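You operate a simulated robot arm through the tools that you are given. There is no shell and no other tool. Be economical: measure what you need, move in short steps, check, and stop when the job is done.

You run a simulated two-armed robot. Do the job below in one go: nothing can be reset, and whatever is moved stays where it is left.

JOB
Hold the white bowl on the top of the wall table steady with one hand and put the cream cube from the small tray in it with the other.

Only the result counts: the job must be done as asked and must still hold three seconds after the hand-in. Knocking over, shifting, dropping, spilling or breaking anything else fails it.

ROBOT AND FRAMES
Two 7-joint arms with three-finger grippers on one trunk, on a base that drives. Base frame: it is fixed to the floor where the robot stands at the start and does not move with it; the origin is under the middle of the robot, x ahead of it, y to its left, z up. Readings come in mm, rad, newtons and seconds.
The left shoulder is at the start at [70, 146, 1112], the right one opposite. With the tool pointing down near the work surface each hand reaches from about 280 to 680 mm from the robot's upright axis, wherever it stands, measured 20 degrees to its own side. Places, roughly: cream cube (3x3x3 cm) [500, -100, 800]; white bowl [-2000, 500, 750]. Payload 2.2 kg a hand.
Tool frame (each hand has its own): the origin (TCP) lies between the finger pads and is the grasp point; the fingertips stand 28 mm ahead of it; z points along the fingers, y is the line along which they close. The gripper opens to 102 mm. The gripper's body begins 71 mm behind the TCP.
Orientation is that of the tool frame in the base frame, as a unit quaternion [w, x, y, z]. With the fingers straight down and closing along the base's y, the tool's x points along the base's -x, its y along +y and its z along -z.

CONTROLS
- The arms move only by the tool servo_tool. It takes "left_motion", "right_motion" or both (then of equal length, played together; a hand with none holds still); each is a list of rows, each a list of 2 entries, a list of its own where there are three numbers: the shift along the base's x, y, z in units of 25 mm (1.0 is 25 mm), then the turn, a rotation vector about the base's x, y, z in units of 8 degrees (1.0 is 8 degrees). In form: [[[tx, ty, tz], [wx, wy, wz]], ...]. A call has 1 to 8 rows; each row shifts and turns the commanded pose from where the row before left it. "left_fingers" and "right_fingers" are, for a hand that has rows, the gripper command, from -1 (shut) to 1 (fully open), values between in proportion, set as the call begins (left out, the last holds). A call with a number of a shift or a turn outside -1 to 1 is refused whole. A row lasts 0.2 s, in which the tool goes at most 50 mm and 0.15 rad; a call with a longer step from one row to the next is refused whole, and so is a gripper value outside its range. Where a pose cannot be reached the arm comes as near as it can. A force on the tool above 40 N (or 10 N above the force at the start of the call, whichever is more), or a blocked arm, ends the call early, and 0.2 s more pass. The fingers move at their own pace and stop on an object; they squeeze with about 37 N. The grip force told is the motor's: it shows also when the fingers shut on nothing. Time passes only in rows, and 0.2 s behind the last, so rows that do not move let the fingers close. It gives the time, the measured TCP pose, the force on the tool (base axes), the opening and the grip force at its end, in the units of the frame above (readings bear some noise), with the torque about the TCP (base axes, N m) and any sound that the robot's microphone picked up.
- Cameras (640 x 400 px; columns grow to the right, rows downward): "scene" is now at [134.9, -2.6, 1336.9]; the picture's right is [-0.04, -1.00, 0.00], its down [-0.62, 0.02, -0.78] and it looks along [0.78, -0.03, -0.62] (base axes); focal length 254 px, centre (320, 200). "left" rides on the left gripper at [72, 38, -86] in its tool frame; the picture's right is [-0.47, 0.89, 0.00], its down [-0.60, -0.32, -0.73] and it looks along [-0.65, -0.34, 0.68] (tool axes); focal length 256 px, centre (320, 200). "right" rides on the right gripper at [69, 44, -86] in its tool frame; the picture's right is [-0.53, 0.85, 0.00], its down [-0.58, -0.36, -0.73] and it looks along [-0.62, -0.39, 0.68] (tool axes); focal length 256 px, centre (320, 200). There is no depth. A picture from a camera that has moved, and an enlarged one, comes with that camera's place and axes in the base frame and with its lens.
- capture(camera): a new picture of that camera. It takes no simulated time.
- move_column(by): slides the trunk up (or, below 0, down) by that many mm; the arms and the scene camera ride with it, the base frame stays. It gives what a move gives, with no picture.
- drive_base(legs): drives the robot by 1 to 6 legs, each [ahead, left, turn to the left] in mm, mm and rad, along the robot's own axes; the way and the turn of a leg run together, so that a leg with both is an arc; at most 1500 mm and 3.142 rad a leg. The arms and the cameras ride along, it lands a little off, and it stops where it bumps. It gives what a move gives.
- turn_head(pan, tilt): turns the head with the scene camera to pan (to the left, within 1.501 rad either way) and tilt (down, from -0.506 to 1.204), counted from straight ahead of the robot. It gives what a move gives.
- close_up(camera, box): a new picture of the part [left, top, right, bottom] of that camera's present view, enlarged. It takes no simulated time.
- close_job(): hands the job in; it is judged then, once.

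Go step by step. Nothing tells you exact positions but the pictures and the camera data: compare them with the known pose of the tool, close in by small moves and look again before you grip or let go. The budget is 120 turns and 88 pictures, counting those below and the enlarged ones. Unless the task says otherwise, let go and move clear before handing in, and close with one line.

The tools are called after "Request:" as a command line: name --argument value ..., lists and objects as JSON in quotes. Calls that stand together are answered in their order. servo_tool: Moves the arms, as the interface text tells. Its arguments: {"type":"object","properties":{"left_motion":{"type":"array","items":{"type":"array"}},"left_fingers":{"type":"number"},"right_motion":{"type":"array","items":{"type":"array"}},"right_fingers":{"type":"number"}},"required":[]} The other tools are called the same way: move_column (by) slides the trunk up or down; drive_base (legs) drives the base; turn_head (pan, tilt) turns the head that bears the scene camera; capture (camera) takes a picture; close_up (camera, box) takes an enlarged picture of a part of a camera's view; close_job () hands the job in.

At the start:

```text
time_s: 0.0
left_ee_pos: [552.5, 150.8, 1103.0]
left_ee_rot: [0.0, -0.001, 1.0, 0.0]
left_contact_force: [-0.4, -0.3, -0.6]
left_moment: [0.03, 0.01, 0.0]
left_finger_gap: 102.1
left_grip_force: 0.2
right_ee_pos: [347.4, -280.9, 1001.9]
right_ee_rot: [0.0, -0.001, 1.0, 0.0]
right_contact_force: [0.9, -0.2, -0.5]
right_moment: [-0.01, 0.01, -0.01]
right_finger_gap: 102.2
right_grip_force: 0.0
trunk travel left (down, up): [-650.0, 290.0]
robot x, y, heading: [2.2, -0.1, 0.001]
head pan, tilt: [-0.038, 0.67]
```

scene: 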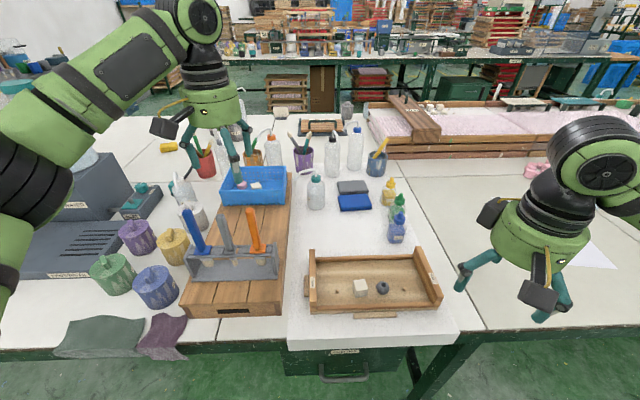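
right: 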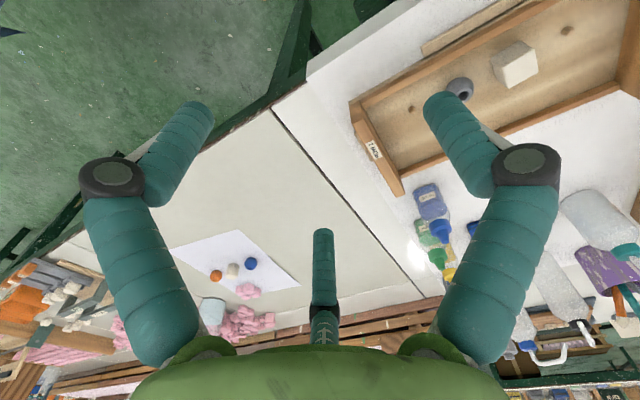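
left: 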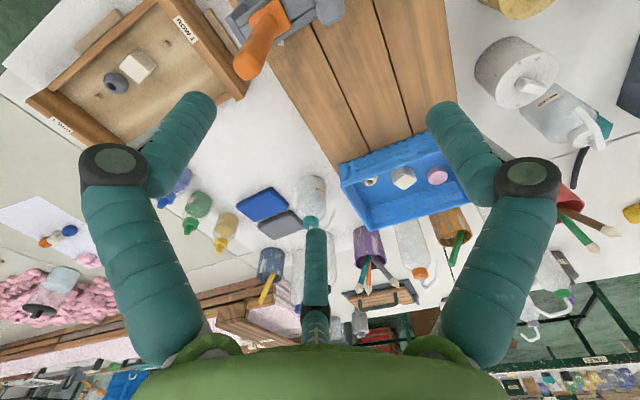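

I see the wooden tray with the cream cube near [475, -112, 800] and a dark ring-like thing beside it. I take a closer look at it from two cameras before moving.

Request:
close_up --camera "scene" --box '[290, 230, 450, 330]'

Request:
close_up --camera "right" --box '[340, 0, 640, 188]'

```text
4.00 times, centred on (370, 280) of scene
camera zoom: at [134.9, -2.6, 1336.9], right [-0.04, -1.0, 0.0], down [-0.62, 0.02, -0.78], along [0.78, -0.03, -0.62], focal length 1015 px, centre (120, -120)
```

zoom: 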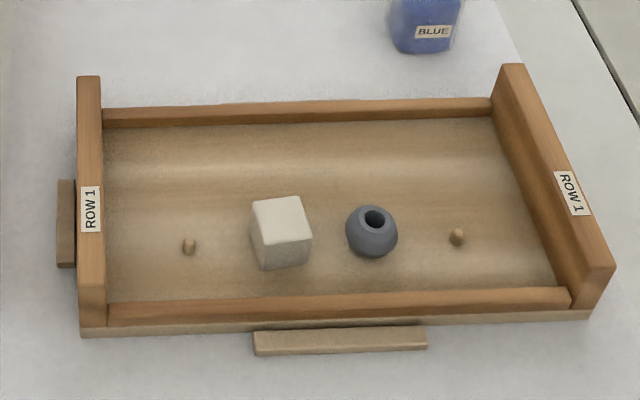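

```text
2.13 times, centred on (490, 94) of right
camera zoom: at [278.5, -236.3, 1088.0], right [0.53, 0.85, 0.0], down [0.58, -0.36, 0.73], along [0.62, -0.39, -0.68], focal length 545 px, centre (-42, 426)
```

zoom: 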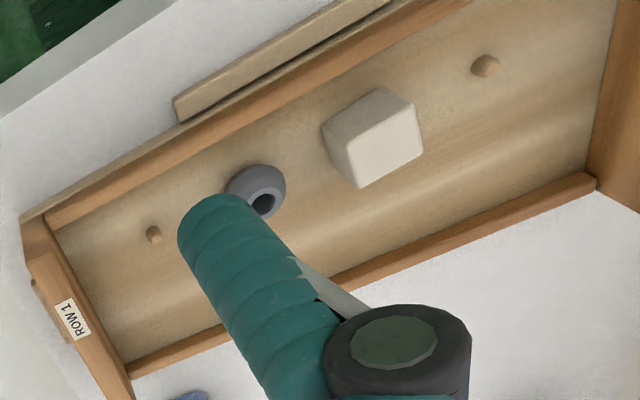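

The cube's centre comes out near [475, -113, 794], yawed about +5°, with the ring about 50 mm to its right. I bring the right hand above it with a part-open gripper.

Request:
servo_tool --right_motion '[[[0.73, 0.96, -0.5], [0, 0, 0.6]], [[0.73, 0.96, -0.5], [0, 0, 0]], [[0.73, 0.96, -0.5], [0, 0, 0]], [[0.73, 0.96, -0.5], [0, 0, 0]], [[0.73, 0.96, -0.5], [0, 0, 0]], [[0.73, 0.96, -0.5], [0, 0, 0]], [[0.73, 0.96, -0.5], [0, 0, 0]]]' --right_fingers -0.08

Request:
capture --camera "right"

Request:
close_up --camera "scene" --box '[290, 200, 450, 300]'

```text
time_s: 1.6
left_ee_pos: [553.4, 153.0, 1103.9]
left_ee_rot: [-0.001, -0.001, 1.0, -0.001]
left_contact_force: [-0.1, -0.1, -0.2]
left_moment: [0.0, 0.01, 0.0]
left_finger_gap: 101.8
left_grip_force: 0.1
right_ee_pos: [477.9, -112.6, 913.5]
right_ee_rot: [0.0, -0.041, 0.999, 0.0]
right_contact_force: [0.2, 0.2, 0.4]
right_moment: [-0.02, 0.01, 0.0]
right_finger_gap: 46.7
right_grip_force: 0.1
trunk travel left (down, up): [-650.0, 290.0]
robot x, y, heading: [0.0, 1.0, -0.0]
head pan, tilt: [-0.038, 0.67]
```

```text
82 pictures are left
camera right: at [404.1, -73.5, 1000.1], right [0.46, 0.89, 0.0], down [0.6, -0.31, 0.73], along [0.65, -0.34, -0.68], focal length 256 px, centre (320, 200)
```

right: 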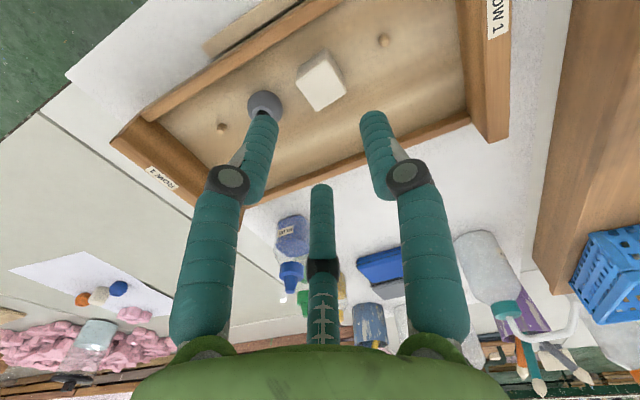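

```text
4.00 times, centred on (370, 250) of scene
camera zoom: at [135.9, -1.4, 1336.8], right [-0.04, -1.0, 0.0], down [-0.62, 0.02, -0.78], along [0.78, -0.03, -0.62], focal length 1015 px, centre (120, 0)
```

zoom: 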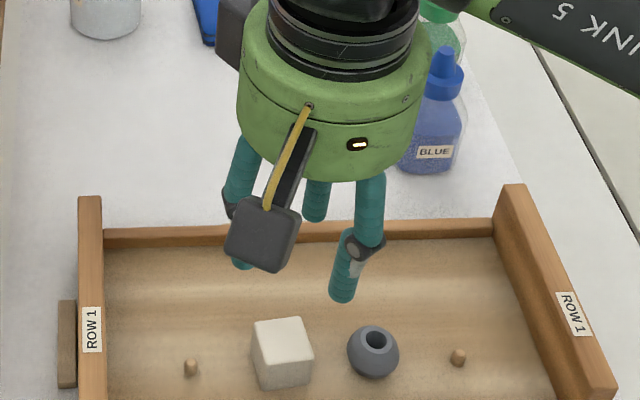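

The cube reads [478, -113] from the hand camera as well, and the ring edge lies close to where the right finger goes. I narrow the opening to 42 mm, shift 2 mm left and go down part way to check.

Request:
servo_tool --right_motion '[[[0, 0.08, -0.9], [0, 0, 0]], [[0, 0, -0.9], [0, 0, 0]], [[0, 0, -0.9], [0, 0, 0]]]' --right_fingers -0.17

Request:
capture --camera "right"

Request:
close_up --camera "scene" --box '[290, 200, 450, 300]'

```text
time_s: 2.4
left_ee_pos: [551.5, 150.4, 1103.1]
left_ee_rot: [-0.001, -0.001, 1.0, 0.0]
left_contact_force: [-0.2, -0.2, -0.5]
left_moment: [0.0, 0.03, 0.0]
left_finger_gap: 101.9
left_grip_force: 0.0
right_ee_pos: [476.0, -110.2, 846.0]
right_ee_rot: [0.001, -0.041, 0.999, 0.0]
right_contact_force: [0.3, 0.4, 0.3]
right_moment: [0.01, 0.02, 0.02]
right_finger_gap: 42.5
right_grip_force: 0.0
trunk travel left (down, up): [-650.0, 290.0]
robot x, y, heading: [0.3, -1.6, 0.0]
head pan, tilt: [-0.038, 0.67]
```

```text
80 pictures are left
camera right: at [402.1, -72.7, 933.3], right [0.46, 0.89, 0.0], down [0.61, -0.31, 0.73], along [0.65, -0.34, -0.68], focal length 256 px, centre (320, 200)
```

right: 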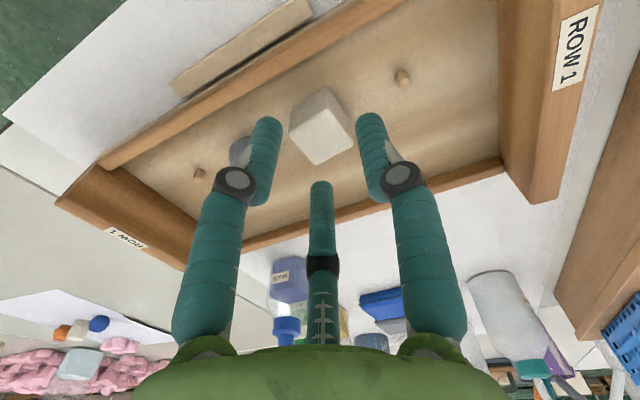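

```text
4.00 times, centred on (370, 250) of scene
camera zoom: at [135.0, -3.0, 1336.9], right [-0.04, -1.0, 0.0], down [-0.62, 0.02, -0.78], along [0.78, -0.03, -0.62], focal length 1015 px, centre (120, 0)
```

zoom: 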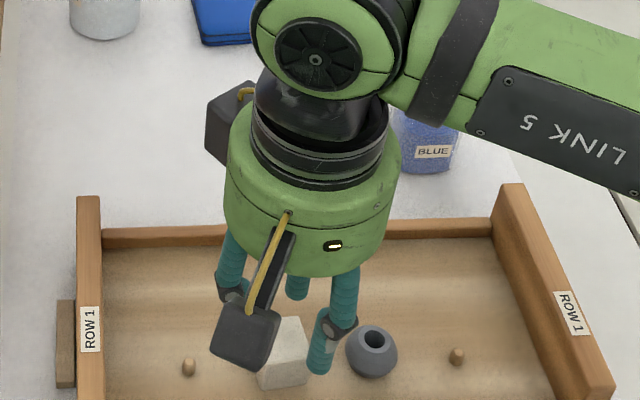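

The cube sits between the fingers and the ring is clear outside. I go down to TCP z ≈ 809 and grip.

Request:
servo_tool --right_motion '[[[0, 0, -0.75], [0, 0, 0]], [[0, 0, -0.72], [0, 0, 0]]]'

Request:
capture --camera "right"

```text
time_s: 3.0
left_ee_pos: [553.3, 149.7, 1103.9]
left_ee_rot: [0.0, -0.001, 1.0, 0.0]
left_contact_force: [0.2, -0.7, -0.4]
left_moment: [-0.01, 0.02, 0.0]
left_finger_gap: 102.2
left_grip_force: 0.0
right_ee_pos: [479.7, -113.4, 812.3]
right_ee_rot: [0.005, -0.038, 0.999, -0.001]
right_contact_force: [17.1, -8.5, 21.5]
right_moment: [-0.64, -0.72, -0.02]
right_finger_gap: 66.3
right_grip_force: 12.7
trunk travel left (down, up): [-650.0, 290.0]
robot x, y, heading: [-2.3, 2.1, -0.003]
head pan, tilt: [-0.038, 0.67]
```

```text
78 pictures are left
camera right: at [405.7, -74.2, 897.7], right [0.47, 0.88, 0.01], down [0.6, -0.32, 0.74], along [0.65, -0.34, -0.68], focal length 256 px, centre (320, 200)
```

right: 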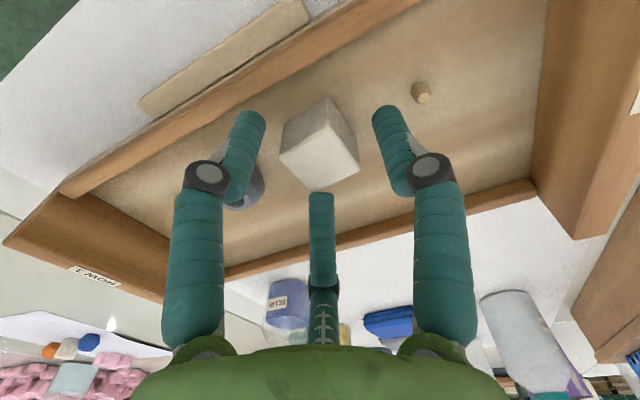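

The fingers met resistance (about 29 N) and were pressed apart to 66 mm, so something touched early. I lift straight back up and look again.

Request:
servo_tool --right_motion '[[[0, 0, 0.8], [0, 0, 0]], [[0, 0, 0.8], [0, 0, 0]], [[0, 0, 0.8], [0, 0, 0]], [[0, 0, 0.8], [0, 0, 0]]]'

Request:
close_up --camera "scene" --box '[290, 230, 450, 330]'

Request:
capture --camera "right"

```text
time_s: 4.0
left_ee_pos: [551.4, 152.0, 1105.1]
left_ee_rot: [-0.001, -0.002, 1.0, 0.0]
left_contact_force: [0.2, 0.0, 0.2]
left_moment: [-0.04, 0.01, 0.0]
left_finger_gap: 102.1
left_grip_force: 0.1
right_ee_pos: [474.4, -110.3, 891.2]
right_ee_rot: [0.0, -0.042, 0.999, -0.001]
right_contact_force: [-0.1, 0.2, 0.4]
right_moment: [-0.02, -0.03, 0.01]
right_finger_gap: 42.4
right_grip_force: 0.0
trunk travel left (down, up): [-650.0, 290.0]
robot x, y, heading: [3.2, -0.5, 0.0]
head pan, tilt: [-0.038, 0.67]
```

```text
4.00 times, centred on (370, 280) of scene
camera zoom: at [134.0, -2.2, 1337.0], right [-0.04, -1.0, 0.0], down [-0.62, 0.02, -0.78], along [0.78, -0.03, -0.62], focal length 1015 px, centre (120, -120)
```

zoom: 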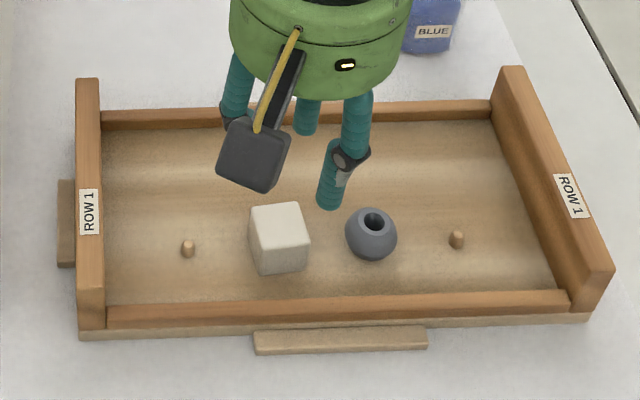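

```text
76 pictures are left
camera right: at [401.1, -72.0, 976.4], right [0.46, 0.89, 0.0], down [0.61, -0.31, 0.73], along [0.65, -0.34, -0.68], focal length 256 px, centre (320, 200)
```

right: 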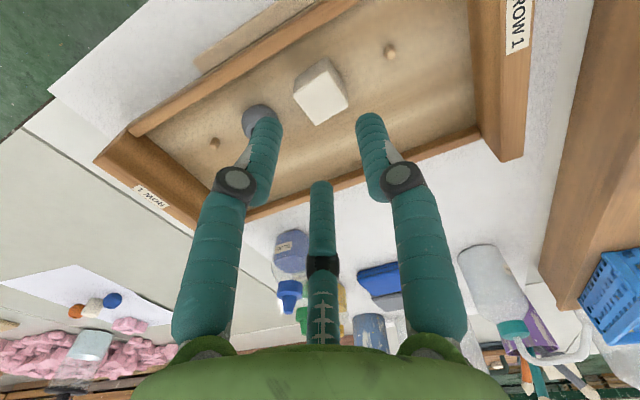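

The gripper actually has three fingers 120° apart (one at +y, two toward -y). The far-right one rode on the cube's corner, and the cube is now only about 2 mm off. I set the opening to ~52 mm, move the TCP 3 mm to -y so the three fingers straddle the cube, and go down to just above it.

Request:
servo_tool --right_motion '[[[-0.02, -0.12, -0.6], [0, 0, 0]], [[0, 0, -0.7], [0, 0, 0]], [[0, 0, -0.5], [0, 0, 0]]]' --right_fingers 0.02

Request:
close_up --camera "right" --box '[160, 40, 480, 240]'

Request:
close_up --camera "scene" --box '[320, 250, 400, 300]'

```text
time_s: 4.8
left_ee_pos: [550.8, 151.0, 1102.2]
left_ee_rot: [0.0, -0.001, 1.0, 0.0]
left_contact_force: [-0.9, 0.2, 0.2]
left_moment: [-0.05, -0.02, -0.03]
left_finger_gap: 102.0
left_grip_force: 0.1
right_ee_pos: [474.0, -113.0, 844.9]
right_ee_rot: [0.0, -0.042, 0.999, 0.0]
right_contact_force: [0.7, 1.0, 0.3]
right_moment: [-0.01, 0.0, 0.0]
right_finger_gap: 52.0
right_grip_force: 0.0
trunk travel left (down, up): [-650.0, 290.0]
robot x, y, heading: [0.2, -1.8, -0.001]
head pan, tilt: [-0.038, 0.67]
```

```text
2.00 times, centred on (320, 140) of right
camera zoom: at [402.0, -75.1, 931.1], right [0.46, 0.89, 0.0], down [0.6, -0.31, 0.73], along [0.65, -0.34, -0.68], focal length 512 px, centre (320, 320)
```

zoom: 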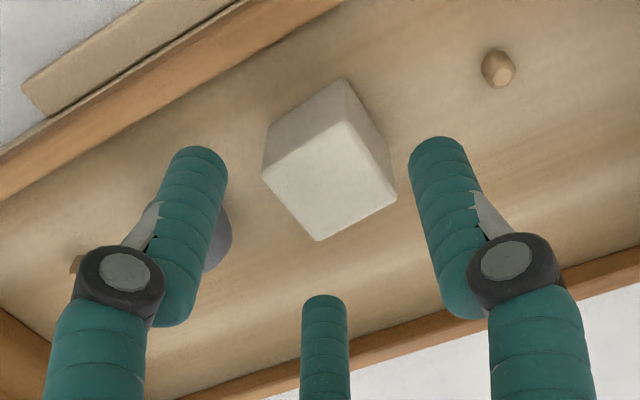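

```text
8.00 times, centred on (360, 275) of scene
camera zoom: at [135.2, -2.8, 1336.9], right [-0.04, -1.0, 0.0], down [-0.62, 0.02, -0.78], along [0.78, -0.03, -0.62], focal length 2031 px, centre (0, -400)
```

zoom: 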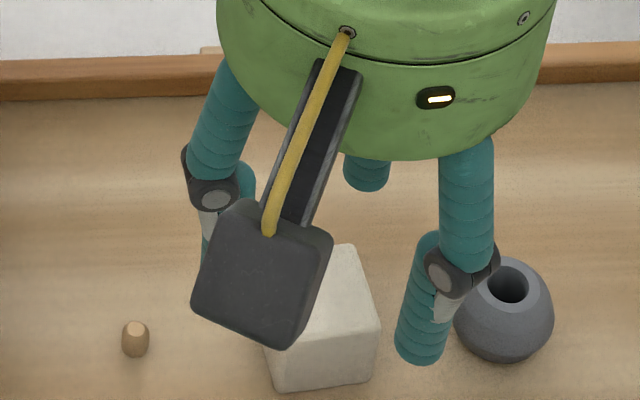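

The cube is centred as wanted between the three fingers (offset ≈ [0, +3.5]). I go down another 35 mm.

Request:
servo_tool --right_motion '[[[0, 0, -0.5], [0, 0, 0]], [[0, 0, -0.5], [0, 0, 0]], [[0, 0, -0.38], [0, 0, 0]]]'

Request:
close_up --camera "right" --box '[160, 40, 480, 240]'

```text
time_s: 5.6
left_ee_pos: [551.6, 151.2, 1104.4]
left_ee_rot: [0.0, -0.001, 1.0, 0.0]
left_contact_force: [0.2, -0.4, 0.4]
left_moment: [-0.01, -0.02, 0.0]
left_finger_gap: 101.7
left_grip_force: 0.1
right_ee_pos: [473.3, -114.3, 809.7]
right_ee_rot: [0.0, -0.042, 0.999, -0.001]
right_contact_force: [0.2, 0.5, 0.3]
right_moment: [0.01, -0.03, 0.02]
right_finger_gap: 52.2
right_grip_force: 0.0
trunk travel left (down, up): [-650.0, 290.0]
robot x, y, heading: [-1.3, 0.1, -0.004]
head pan, tilt: [-0.038, 0.67]
```

```text
2.00 times, centred on (320, 140) of right
camera zoom: at [402.3, -75.6, 896.6], right [0.46, 0.89, 0.0], down [0.61, -0.31, 0.73], along [0.65, -0.34, -0.68], focal length 512 px, centre (320, 320)
```

zoom: 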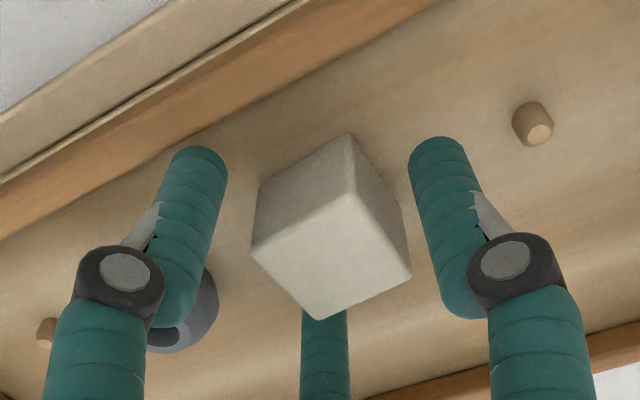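

No contact, and the cube stands between the three fingers. I close the fingers now.

Request:
servo_tool --right_motion '[[[0, 0, 0], [0, 0, 0]], [[0, 0, 0], [0, 0, 0]], [[0, 0, 0], [0, 0, 0]]]' --right_fingers -1

Request:
close_up --camera "right" --box '[160, 40, 480, 240]'

```text
time_s: 6.4
left_ee_pos: [552.6, 152.8, 1104.8]
left_ee_rot: [0.0, -0.001, 1.0, -0.001]
left_contact_force: [0.7, 0.7, -0.2]
left_moment: [-0.01, 0.01, 0.0]
left_finger_gap: 101.9
left_grip_force: 0.0
right_ee_pos: [476.1, -113.6, 811.8]
right_ee_rot: [0.001, -0.042, 0.999, 0.0]
right_contact_force: [4.9, 4.2, 6.3]
right_moment: [0.09, -0.17, 0.01]
right_finger_gap: 34.0
right_grip_force: 37.2
trunk travel left (down, up): [-650.0, 290.0]
robot x, y, heading: [2.0, -2.4, -0.002]
head pan, tilt: [-0.038, 0.67]
```

```text
2.00 times, centred on (320, 140) of right
camera zoom: at [402.6, -74.3, 897.6], right [0.46, 0.89, 0.0], down [0.6, -0.32, 0.73], along [0.65, -0.34, -0.68], focal length 512 px, centre (320, 320)
```

zoom: 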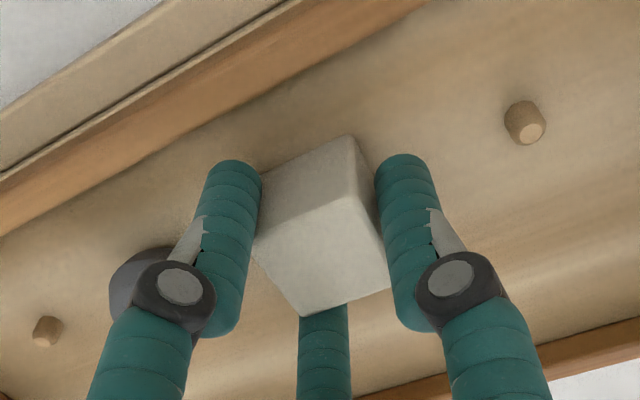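

The cube is gripped (gap 34, 37 N). I lift it slowly, then look.

Request:
servo_tool --right_motion '[[[0, 0, 0.3], [0, 0, 0]], [[0, 0, 0.6], [0, 0, 0]], [[0, 0, 0.8], [0, 0, 0]], [[0, 0, 0.9], [0, 0, 0]], [[0, 0, 0.9], [0, 0, 0]], [[0, 0, 0.9], [0, 0, 0]]]'

Request:
capture --camera "right"

Request:
capture --camera "scene"

```text
time_s: 7.8
left_ee_pos: [551.8, 151.7, 1104.7]
left_ee_rot: [-0.001, -0.001, 1.0, 0.001]
left_contact_force: [0.5, 0.1, 0.0]
left_moment: [-0.01, -0.01, 0.0]
left_finger_gap: 101.9
left_grip_force: 0.1
right_ee_pos: [474.3, -114.2, 920.5]
right_ee_rot: [0.0, -0.042, 0.999, 0.0]
right_contact_force: [0.0, 0.7, -0.4]
right_moment: [0.0, -0.03, 0.02]
right_finger_gap: 34.2
right_grip_force: 37.0
trunk travel left (down, up): [-650.0, 290.0]
robot x, y, heading: [-1.0, -1.3, 0.002]
head pan, tilt: [-0.038, 0.67]
```

```text
71 pictures are left
camera right: at [401.2, -75.8, 1007.0], right [0.46, 0.89, 0.0], down [0.61, -0.31, 0.73], along [0.65, -0.34, -0.68], focal length 256 px, centre (320, 200)
```

right: 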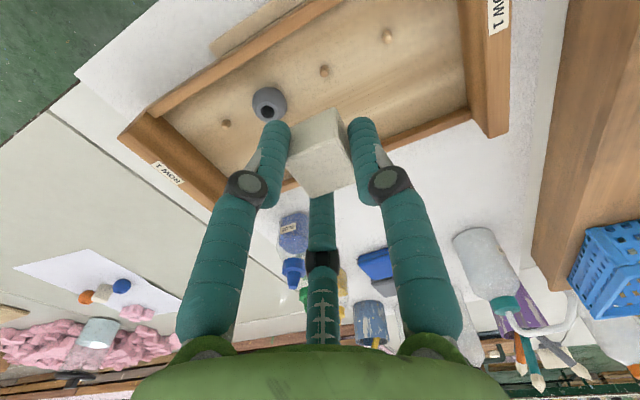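

```text
70 pictures are left
camera scene: at [134.8, -2.5, 1336.9], right [-0.04, -1.0, 0.0], down [-0.62, 0.02, -0.78], along [0.78, -0.03, -0.62], focal length 254 px, centre (320, 200)
```

scene: 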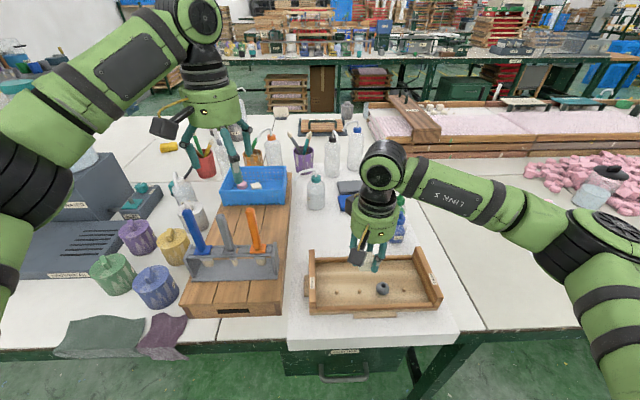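

The cube is held. I raise and draw in both hands for driving, and look to both sides.

Request:
servo_tool --right_motion '[[[0, 0, 1], [0, 0, 0]], [[0, 0, 1], [0, 0, 0]], [[0, 0, 1], [0, 0, 0]], [[0, 0, 1], [0, 0, 0]], [[-0.7, -0.5, 1], [0, 0, 0]], [[-0.8, -0.5, 0.5], [0, 0, 0]], [[-0.8, -0.5, 0], [0, 0, 0]], [[-0.8, -0.5, 0], [0, 0, 0]]]' --left_motion '[[[0, 0, 0], [0, 0, 0]], [[0, 0, 0], [0, 0, 0]], [[0, 0, 0], [0, 0, 0]], [[-0.8, 0, 0], [0, 0, 0]], [[-0.8, 0, 0], [0, 0, 0]], [[-0.8, 0, 0], [0, 0, 0]], [[-0.8, 0, 0], [0, 0, 0]], [[-0.8, 0, 0], [0, 0, 0]]]'

Request:
turn_head --pan 1.5 --tilt 0.4

Request:
capture --camera "scene"

Request:
turn_head --pan -1.5 --tilt 0.4

Request:
capture --camera "scene"

```text
time_s: 9.6
left_ee_pos: [450.5, 150.4, 1104.6]
left_ee_rot: [0.001, -0.001, 1.0, 0.0]
left_contact_force: [0.0, -0.1, -0.2]
left_moment: [0.01, -0.06, 0.0]
left_finger_gap: 102.1
left_grip_force: 0.1
right_ee_pos: [395.9, -164.5, 1057.5]
right_ee_rot: [0.001, -0.042, 0.999, 0.0]
right_contact_force: [-0.8, 0.4, -0.9]
right_moment: [0.0, 0.01, 0.01]
right_finger_gap: 34.1
right_grip_force: 37.4
trunk travel left (down, up): [-650.0, 290.0]
robot x, y, heading: [0.7, 2.0, -0.003]
head pan, tilt: [-0.038, 0.67]
```

```text
time_s: 11.2
left_ee_pos: [452.1, 150.3, 1103.8]
left_ee_rot: [-0.001, 0.0, 1.0, 0.0]
left_contact_force: [0.8, -0.2, 0.3]
left_moment: [0.0, -0.04, 0.0]
left_finger_gap: 102.1
left_grip_force: 0.1
right_ee_pos: [397.5, -163.9, 1058.6]
right_ee_rot: [0.001, -0.042, 0.999, 0.0]
right_contact_force: [0.7, -0.5, -0.8]
right_moment: [0.03, 0.0, 0.01]
right_finger_gap: 34.0
right_grip_force: 37.4
trunk travel left (down, up): [-650.0, 290.0]
robot x, y, heading: [-0.7, 2.2, 0.003]
head pan, tilt: [1.499, 0.4]
```

```text
69 pictures are left
camera scene: at [55.6, 93.0, 1361.2], right [1.0, -0.07, 0.0], down [-0.03, -0.39, -0.92], along [0.07, 0.92, -0.39], focal length 254 px, centre (320, 200)
```

scene: 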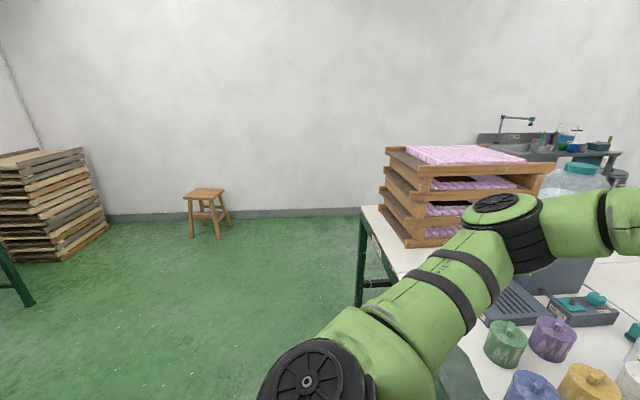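

```text
time_s: 13.8
left_ee_pos: [452.3, 150.2, 1104.2]
left_ee_rot: [0.0, -0.001, 1.0, 0.0]
left_contact_force: [0.6, -0.1, 0.2]
left_moment: [-0.01, -0.03, -0.01]
left_finger_gap: 102.2
left_grip_force: 0.0
right_ee_pos: [397.4, -164.5, 1058.1]
right_ee_rot: [0.0, -0.042, 0.999, 0.0]
right_contact_force: [0.3, 0.0, 0.5]
right_moment: [-0.02, -0.03, 0.0]
right_finger_gap: 33.7
right_grip_force: 37.3
trunk travel left (down, up): [-650.0, 290.0]
robot x, y, heading: [1.7, -0.3, 0.0]
head pan, tilt: [-1.499, 0.4]
```

```text
68 pictures are left
camera scene: at [55.6, -91.8, 1361.2], right [-1.0, -0.07, 0.0], down [-0.03, 0.39, -0.92], along [0.07, -0.92, -0.39], focal length 254 px, centre (320, 200)
```

scene: 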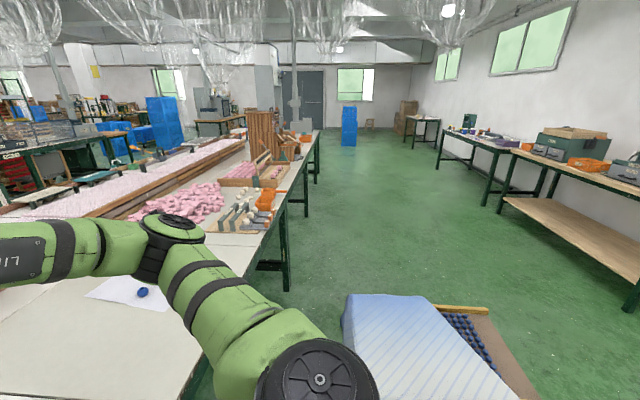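

The floor behind is open, with a low cart to the right rear. I back off 500 mm and 150 mm left, turn left 90°, and look over the wall table.

Request:
drive_base --legs '[[-500, 150, 0], [0, 0, 1.571]]'

Request:
turn_head --pan 1.2 --tilt 0.35

Request:
capture --camera "scene"

Request:
capture --camera "right"

```text
time_s: 20.7
left_ee_pos: [-648.3, 600.7, 1102.9]
left_ee_rot: [0.0, 0.709, -0.706, -0.001]
left_contact_force: [-0.2, 0.1, -0.2]
left_moment: [0.0, -0.04, -0.01]
left_finger_gap: 102.1
left_grip_force: 0.1
right_ee_pos: [-333.7, 547.6, 1057.6]
right_ee_rot: [0.0, 0.737, -0.676, 0.0]
right_contact_force: [0.6, -0.4, -0.5]
right_moment: [-0.02, 0.01, -0.01]
right_finger_gap: 34.1
right_grip_force: 36.9
trunk travel left (down, up): [-650.0, 290.0]
robot x, y, heading: [-493.5, 143.2, 1.576]
head pan, tilt: [-1.499, 0.4]
```

```text
time_s: 23.1
left_ee_pos: [-648.1, 601.5, 1103.7]
left_ee_rot: [0.0, 0.709, -0.705, -0.001]
left_contact_force: [0.1, 0.3, -0.3]
left_moment: [-0.02, 0.01, 0.01]
left_finger_gap: 101.9
left_grip_force: 0.2
right_ee_pos: [-334.0, 547.6, 1058.1]
right_ee_rot: [0.001, 0.738, -0.675, 0.0]
right_contact_force: [-0.2, -1.0, -0.5]
right_moment: [0.04, 0.0, -0.02]
right_finger_gap: 34.1
right_grip_force: 36.8
trunk travel left (down, up): [-650.0, 290.0]
robot x, y, heading: [-495.3, 149.6, 1.578]
head pan, tilt: [1.201, 0.351]
```

```text
67 pictures are left
camera scene: at [-584.5, 233.4, 1365.7], right [0.36, 0.93, 0.0], down [0.32, -0.12, -0.94], along [-0.88, 0.34, -0.34], focal length 254 px, centre (320, 200)
```

scene: 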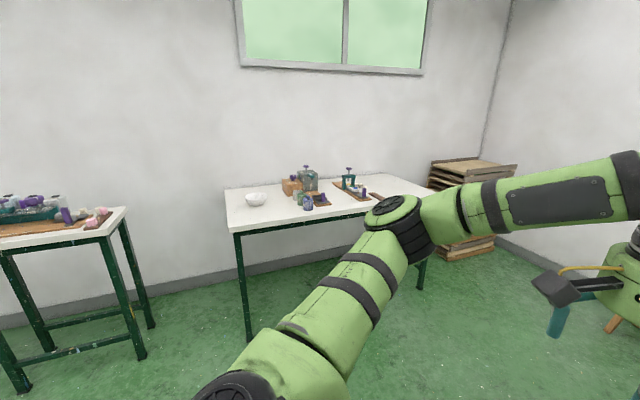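

```text
66 pictures are left
camera right: at [-371.8, 475.2, 1143.9], right [-0.89, 0.46, 0.0], down [0.31, 0.61, 0.73], along [0.34, 0.65, -0.68], focal length 256 px, centre (320, 200)
```

right: 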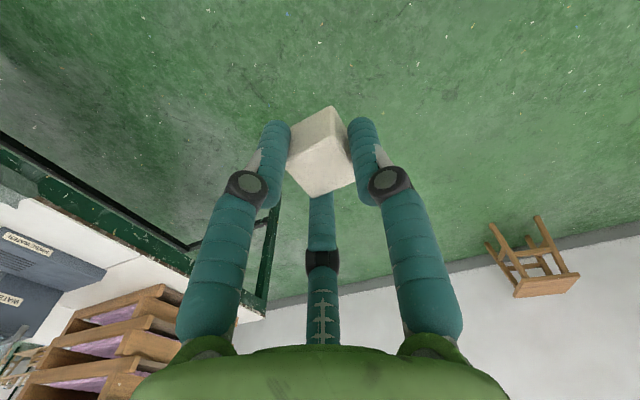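

The wall table is at about x ≈ -1900 (front edge) and the white bowl stands on its left part. I turn to face it and drive nearer to measure.

Request:
drive_base --legs '[[0, 0, 1.565], [600, -290, 0]]'

Request:
turn_head --pan 0.0 --tilt 0.5

Request:
capture --camera "scene"

```text
time_s: 30.6
left_ee_pos: [-1548.0, 291.3, 1103.6]
left_ee_rot: [0.0, 1.0, 0.0, -0.001]
left_contact_force: [0.7, 0.1, -0.2]
left_moment: [-0.03, -0.04, -0.01]
left_finger_gap: 102.0
left_grip_force: 0.1
right_ee_pos: [-1493.9, 604.5, 1058.0]
right_ee_rot: [0.0, 0.999, 0.041, 0.0]
right_contact_force: [0.0, -0.4, -0.3]
right_moment: [-0.02, -0.02, -0.01]
right_finger_gap: 33.9
right_grip_force: 36.8
trunk travel left (down, up): [-650.0, 290.0]
robot x, y, heading: [-1094.9, 440.4, 3.138]
head pan, tilt: [1.201, 0.351]
```

```text
time_s: 32.0
left_ee_pos: [-1548.4, 290.6, 1103.3]
left_ee_rot: [0.002, 1.0, 0.0, 0.0]
left_contact_force: [-0.3, 0.5, 1.1]
left_moment: [0.0, 0.02, -0.03]
left_finger_gap: 101.7
left_grip_force: 0.0
right_ee_pos: [-1492.3, 605.1, 1057.5]
right_ee_rot: [0.0, 0.999, 0.041, -0.001]
right_contact_force: [0.9, 0.3, -0.2]
right_moment: [-0.01, 0.02, -0.01]
right_finger_gap: 34.1
right_grip_force: 36.9
trunk travel left (down, up): [-650.0, 290.0]
robot x, y, heading: [-1096.2, 440.1, 3.144]
head pan, tilt: [0.0, 0.499]
```

```text
65 pictures are left
camera scene: at [-1238.3, 441.7, 1352.1], right [0.0, 1.0, 0.0], down [0.48, 0.0, -0.88], along [-0.88, 0.0, -0.48], focal length 254 px, centre (320, 200)
```

scene: 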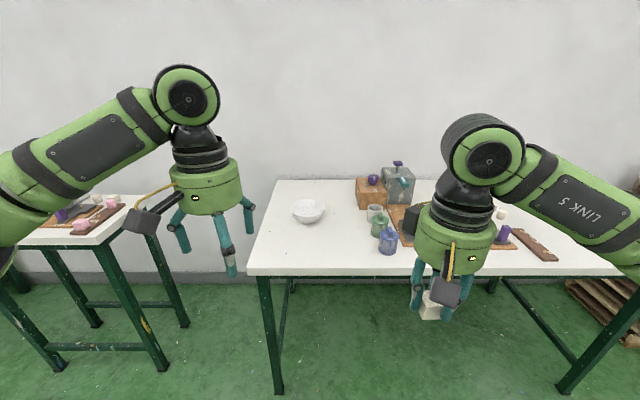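

The bowl is near [-2235, 387] and the table's front edge near x ≈ -1858, so I must come close. I look down at my own base and zoom on the bowl.

Request:
close_up --camera "scene" --box '[230, 160, 430, 285]'

Request:
turn_head --pan 0.0 --tilt 1.2

Request:
capture --camera "scene"

```text
3.20 times, centred on (330, 222) of scene
camera zoom: at [-1238.3, 441.7, 1352.1], right [0.0, 1.0, 0.0], down [0.48, 0.0, -0.88], along [-0.88, 0.0, -0.48], focal length 812 px, centre (288, 128)
```

zoom: 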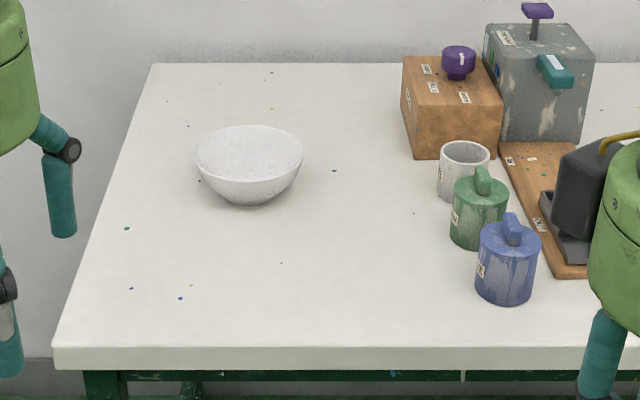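

```text
time_s: 33.0
left_ee_pos: [-1548.6, 290.2, 1103.1]
left_ee_rot: [0.0, 1.0, 0.001, -0.001]
left_contact_force: [-0.3, 0.5, 0.1]
left_moment: [0.03, -0.01, 0.02]
left_finger_gap: 101.8
left_grip_force: 0.0
right_ee_pos: [-1493.6, 604.2, 1057.5]
right_ee_rot: [0.0, 0.999, 0.041, 0.0]
right_contact_force: [0.4, -0.6, -0.3]
right_moment: [-0.04, 0.01, 0.01]
right_finger_gap: 34.0
right_grip_force: 36.7
trunk travel left (down, up): [-650.0, 290.0]
robot x, y, heading: [-1098.0, 440.2, 3.142]
head pan, tilt: [0.0, 1.201]
```

```text
63 pictures are left
camera scene: at [-1203.3, 441.8, 1298.4], right [0.0, 1.0, 0.0], down [0.93, 0.0, -0.36], along [-0.36, 0.0, -0.93], focal length 254 px, centre (320, 200)
```

scene: 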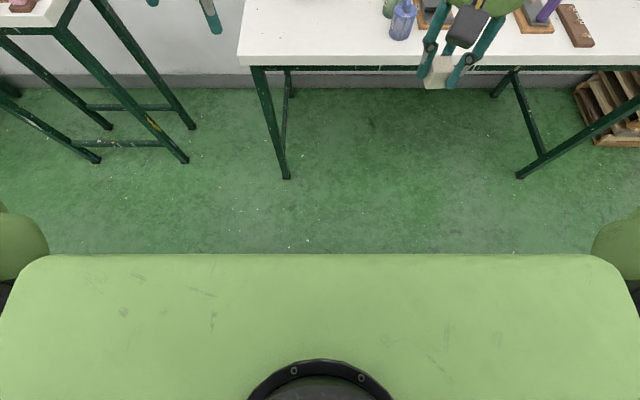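

My base's front stays within about 290 mm of the axis. I drive 380 mm nearer, centred on the bowl, and measure again with hand and scene cameras.

Request:
drive_base --legs '[[380, 50, 0]]'

Request:
turn_head --pan 0.0 --tilt 0.75

Request:
capture --camera "scene"

Request:
capture --camera "left"

Request:
capture --camera "right"

```text
time_s: 35.5
left_ee_pos: [-1927.3, 242.0, 1103.6]
left_ee_rot: [0.0, 1.0, -0.002, 0.001]
left_contact_force: [-0.1, 0.5, 0.4]
left_moment: [0.01, 0.03, -0.04]
left_finger_gap: 101.8
left_grip_force: 0.1
right_ee_pos: [-1871.7, 556.9, 1057.8]
right_ee_rot: [0.001, 0.999, 0.041, -0.001]
right_contact_force: [0.1, -0.3, -0.5]
right_moment: [0.0, 0.02, -0.01]
right_finger_gap: 33.9
right_grip_force: 36.9
trunk travel left (down, up): [-650.0, 290.0]
robot x, y, heading: [-1476.4, 391.4, 3.142]
head pan, tilt: [0.0, 1.201]
```

```text
time_s: 36.4
left_ee_pos: [-1928.0, 241.2, 1103.4]
left_ee_rot: [0.0, 1.0, -0.001, 0.0]
left_contact_force: [-1.1, -0.1, -0.6]
left_moment: [0.0, 0.03, 0.04]
left_finger_gap: 102.2
left_grip_force: 0.1
right_ee_pos: [-1872.6, 555.2, 1057.0]
right_ee_rot: [-0.001, 0.999, 0.041, 0.0]
right_contact_force: [-0.5, 0.6, -0.5]
right_moment: [0.04, 0.0, -0.03]
right_finger_gap: 34.2
right_grip_force: 37.3
trunk travel left (down, up): [-650.0, 290.0]
robot x, y, heading: [-1478.7, 392.7, 3.14]
head pan, tilt: [0.0, 0.75]
```

```text
62 pictures are left
camera scene: at [-1609.7, 392.3, 1330.1], right [0.0, 1.0, 0.0], down [0.68, 0.0, -0.73], along [-0.73, 0.0, -0.68], focal length 254 px, centre (320, 200)
```

scene: 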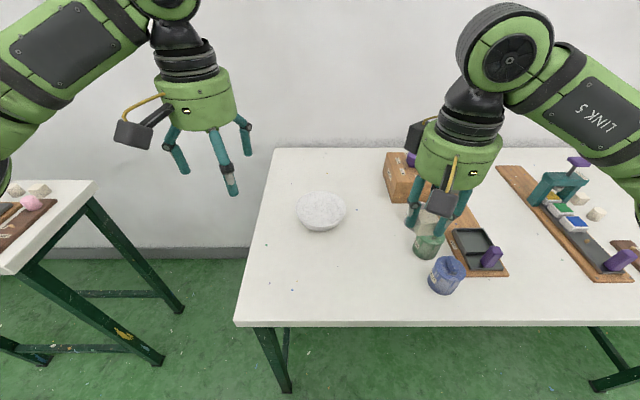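

```text
61 pictures are left
camera left: at [-1854.2, 203.5, 1190.1], right [-0.47, -0.88, 0.0], down [-0.6, 0.32, 0.73], along [-0.65, 0.34, -0.68], focal length 256 px, centre (320, 200)
```

left: 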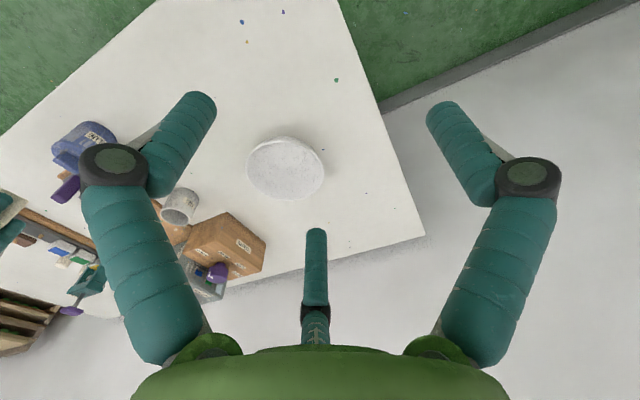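

```text
60 pictures are left
camera right: at [-1800.8, 518.7, 1144.0], right [-0.46, -0.89, 0.0], down [-0.6, 0.32, 0.73], along [-0.65, 0.34, -0.68], focal length 256 px, centre (320, 200)
```

right: 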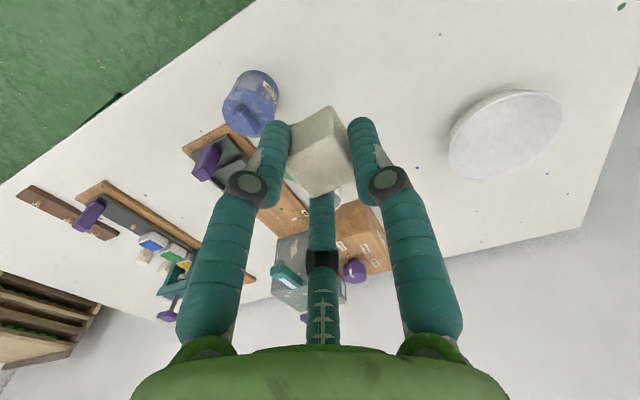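

The three cameras agree: the bowl's rim centre is near [-2083, 391, 850], its radius about 68 mm. I drive 60 mm closer and look again before placing the left hand.

Request:
drive_base --legs '[[60, 0, 0]]'

Request:
servo_tool --left_motion '[[[-0.8, -0.2, 0], [1, 0, 0]], [[-0.8, -0.2, -0.5], [1, 0, 0]], [[-0.5, -0.2, -0.8], [1, 0, 0]], [[-0.4, 0, -0.8], [0.75, 0, 0]], [[0, 0, -0.8], [0, 0, 0]]]' --left_fingers 0.4

Request:
capture --camera "left"

Request:
capture --camera "scene"

```text
time_s: 37.3
left_ee_pos: [-1985.8, 240.2, 1105.0]
left_ee_rot: [0.001, 1.0, -0.001, 0.0]
left_contact_force: [0.3, -0.3, 0.3]
left_moment: [0.03, 0.05, 0.02]
left_finger_gap: 102.0
left_grip_force: 0.0
right_ee_pos: [-1931.5, 555.2, 1059.0]
right_ee_rot: [0.0, 0.999, 0.042, -0.001]
right_contact_force: [0.5, 0.3, -0.1]
right_moment: [0.01, -0.02, 0.0]
right_finger_gap: 34.1
right_grip_force: 36.5
trunk travel left (down, up): [-650.0, 290.0]
robot x, y, heading: [-1533.4, 389.2, 3.138]
head pan, tilt: [0.0, 0.75]
```

```text
time_s: 38.5
left_ee_pos: [-2051.0, 227.0, 1030.9]
left_ee_rot: [-0.259, 0.966, 0.0, -0.001]
left_contact_force: [-0.3, 0.6, -1.0]
left_moment: [0.01, -0.02, -0.02]
left_finger_gap: 71.6
left_grip_force: 0.0
right_ee_pos: [-1931.5, 556.6, 1058.6]
right_ee_rot: [0.0, 0.999, 0.042, 0.0]
right_contact_force: [-0.4, -0.4, -0.4]
right_moment: [0.01, 0.01, -0.01]
right_finger_gap: 34.1
right_grip_force: 36.9
trunk travel left (down, up): [-650.0, 290.0]
robot x, y, heading: [-1540.9, 391.5, 3.14]
head pan, tilt: [0.0, 0.75]
```

```text
59 pictures are left
camera left: at [-1977.1, 150.4, 1086.8], right [-0.47, -0.77, -0.44], down [-0.6, -0.09, 0.79], along [-0.65, 0.64, -0.42], focal length 256 px, centre (320, 200)
```

left: 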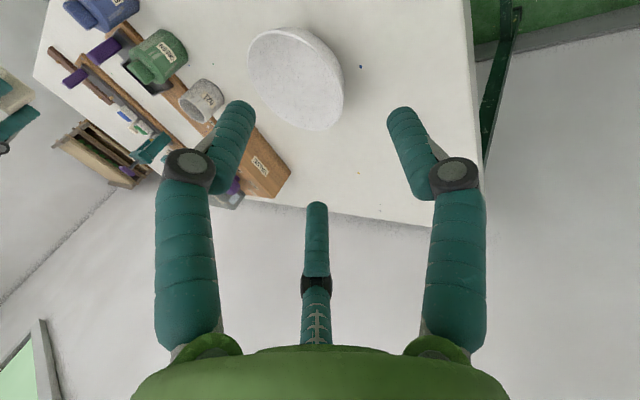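

```text
58 pictures are left
camera scene: at [-1670.0, 392.4, 1330.1], right [0.0, 1.0, 0.0], down [0.68, 0.0, -0.73], along [-0.73, 0.0, -0.68], focal length 254 px, centre (320, 200)
```

scene: 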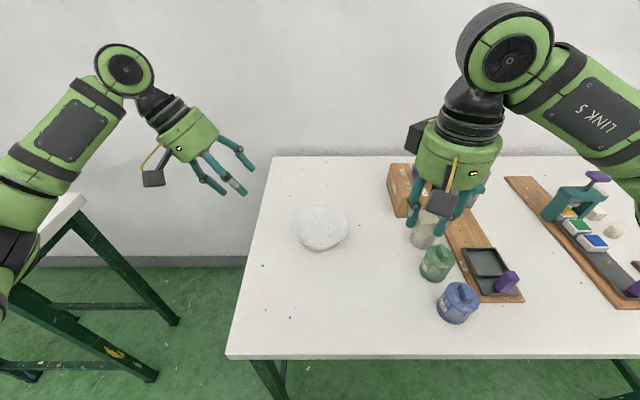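

The left hand is tilted 30° so its fingers follow the bowl's wall. I bring it to 60 mm short of the bowl's left rim.

Request:
servo_tool --left_motion '[[[-0.23, 0.54, -0.98], [0, 0, 0]], [[-0.23, 0.54, -0.98], [0, 0, 0]], [[-0.23, 0.54, -0.98], [0, 0, 0]], [[-0.23, 0.54, -0.98], [0, 0, 0]], [[-0.23, 0.54, -0.98], [0, 0, 0]]]' --left_fingers 0.4

Request:
capture --camera "left"

Request:
close_up --camera "scene" --box '[220, 150, 420, 275]'

```text
time_s: 39.7
left_ee_pos: [-2078.8, 294.3, 908.3]
left_ee_rot: [-0.259, 0.966, 0.0, -0.001]
left_contact_force: [0.1, -0.8, 0.3]
left_moment: [-0.02, -0.04, 0.0]
left_finger_gap: 71.7
left_grip_force: 0.2
right_ee_pos: [-1933.3, 556.8, 1058.0]
right_ee_rot: [0.001, 0.999, 0.042, 0.0]
right_contact_force: [0.2, 0.2, 0.1]
right_moment: [-0.02, -0.02, 0.0]
right_finger_gap: 34.1
right_grip_force: 36.8
trunk travel left (down, up): [-650.0, 290.0]
robot x, y, heading: [-1537.3, 388.3, 3.142]
head pan, tilt: [0.0, 0.75]
```

```text
57 pictures are left
camera left: at [-2005.3, 218.0, 964.8], right [-0.47, -0.77, -0.44], down [-0.6, -0.09, 0.79], along [-0.65, 0.64, -0.42], focal length 256 px, centre (320, 200)
```

left: 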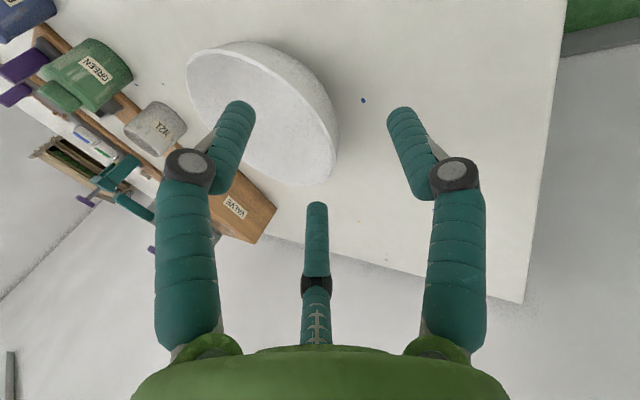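

```text
3.20 times, centred on (320, 212) of scene
camera zoom: at [-1670.0, 392.8, 1330.1], right [0.0, 1.0, 0.0], down [0.68, 0.0, -0.73], along [-0.73, 0.0, -0.68], focal length 812 px, centre (320, 160)
```

zoom: 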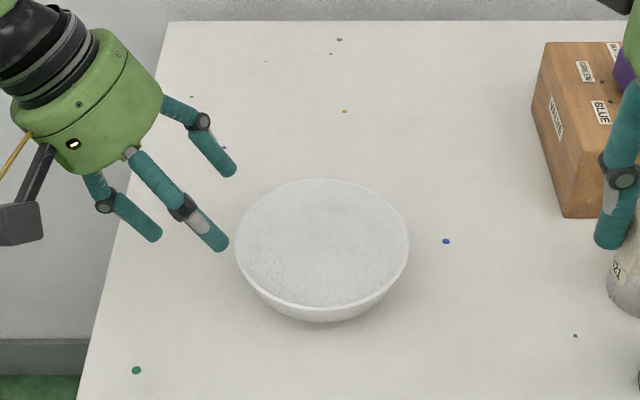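

The view fits: rim left point ≈ [-2085, 324, 848]. I advance 35 mm along the fingers and check again.

Request:
servo_tool --left_motion '[[[-0.12, 0.35, -0.6], [0, 0, 0]], [[-0.12, 0.35, -0.6], [0, 0, 0]]]'

Request:
close_up --camera "left" --box '[120, 20, 520, 270]'

Request:
close_up --camera "scene" --box '[240, 175, 368, 255]'

```text
time_s: 40.3
left_ee_pos: [-2083.9, 312.8, 879.5]
left_ee_rot: [-0.259, 0.966, 0.0, 0.0]
left_contact_force: [-0.1, 0.4, 0.2]
left_moment: [0.02, 0.01, 0.0]
left_finger_gap: 71.3
left_grip_force: 0.0
right_ee_pos: [-1933.4, 556.4, 1057.6]
right_ee_rot: [0.0, 0.999, 0.041, -0.001]
right_contact_force: [-0.3, -0.1, -0.7]
right_moment: [0.02, 0.0, 0.01]
right_finger_gap: 34.3
right_grip_force: 36.9
trunk travel left (down, up): [-650.0, 290.0]
robot x, y, heading: [-1539.8, 393.9, 3.138]
head pan, tilt: [0.0, 0.75]
```

```text
1.60 times, centred on (320, 145) of left
camera zoom: at [-2011.3, 235.5, 934.7], right [-0.47, -0.77, -0.44], down [-0.6, -0.09, 0.79], along [-0.65, 0.64, -0.42], focal length 410 px, centre (320, 288)
```

zoom: 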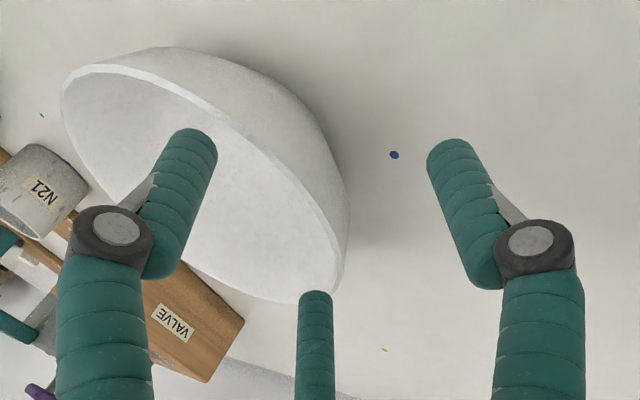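

```text
5.00 times, centred on (304, 215) of scene
camera zoom: at [-1669.8, 392.7, 1330.1], right [0.0, 1.0, 0.0], down [0.68, 0.0, -0.73], along [-0.73, 0.0, -0.68], focal length 1269 px, centre (400, 125)
```

zoom: 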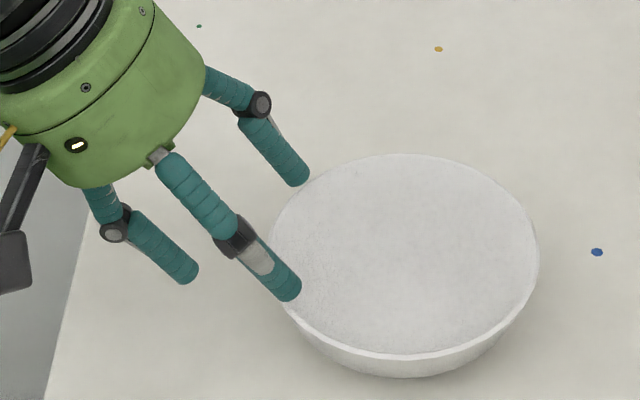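

The two inner fingers are over the bowl and the outer one is outside. Both views give the rim centre ≈ [-2089, 398, 850], so I advance to TCP ≈ [-2089, 331, 856].

Request:
servo_tool --left_motion '[[[-0.1, 0.38, -0.46], [0, 0, 0]], [[-0.1, 0.38, -0.46], [0, 0, 0]]]'

Request:
close_up --camera "left" --box '[120, 20, 520, 270]'

Request:
close_up --camera "scene" --box '[240, 175, 368, 255]'

```text
time_s: 40.9
left_ee_pos: [-2087.1, 330.7, 854.3]
left_ee_rot: [-0.257, 0.966, 0.0, 0.001]
left_contact_force: [1.7, -0.7, 2.2]
left_moment: [0.04, -0.09, -0.08]
left_finger_gap: 75.7
left_grip_force: 1.7
right_ee_pos: [-1930.0, 555.2, 1059.3]
right_ee_rot: [0.0, 0.999, 0.042, -0.001]
right_contact_force: [-0.5, -0.4, -0.5]
right_moment: [0.02, -0.01, 0.02]
right_finger_gap: 34.0
right_grip_force: 36.2
trunk travel left (down, up): [-650.0, 290.0]
robot x, y, heading: [-1535.2, 392.1, 3.141]
head pan, tilt: [0.0, 0.75]
```

```text
1.60 times, centred on (320, 145) of left
camera zoom: at [-2013.9, 253.7, 910.2], right [-0.46, -0.77, -0.44], down [-0.61, -0.09, 0.79], along [-0.65, 0.63, -0.42], focal length 410 px, centre (320, 288)
```

zoom: 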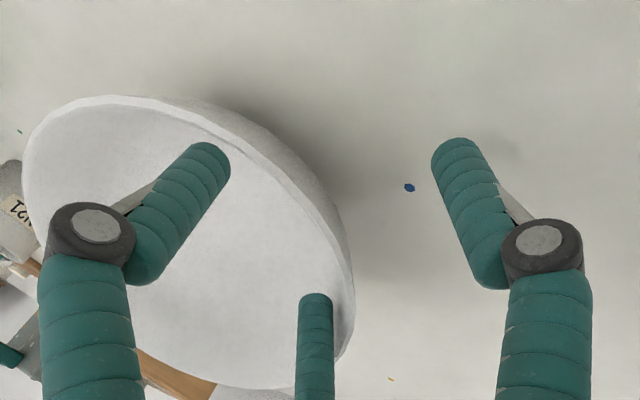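

```text
5.00 times, centred on (304, 215) of scene
camera zoom: at [-1667.2, 391.7, 1330.2], right [0.0, 1.0, 0.0], down [0.68, 0.0, -0.73], along [-0.73, 0.0, -0.68], focal length 1269 px, centre (400, 125)
```

zoom: 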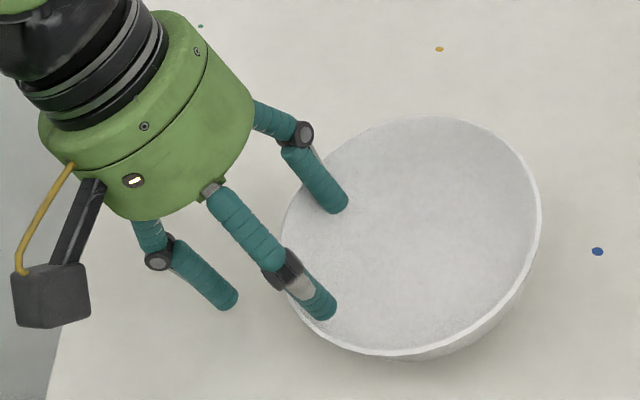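

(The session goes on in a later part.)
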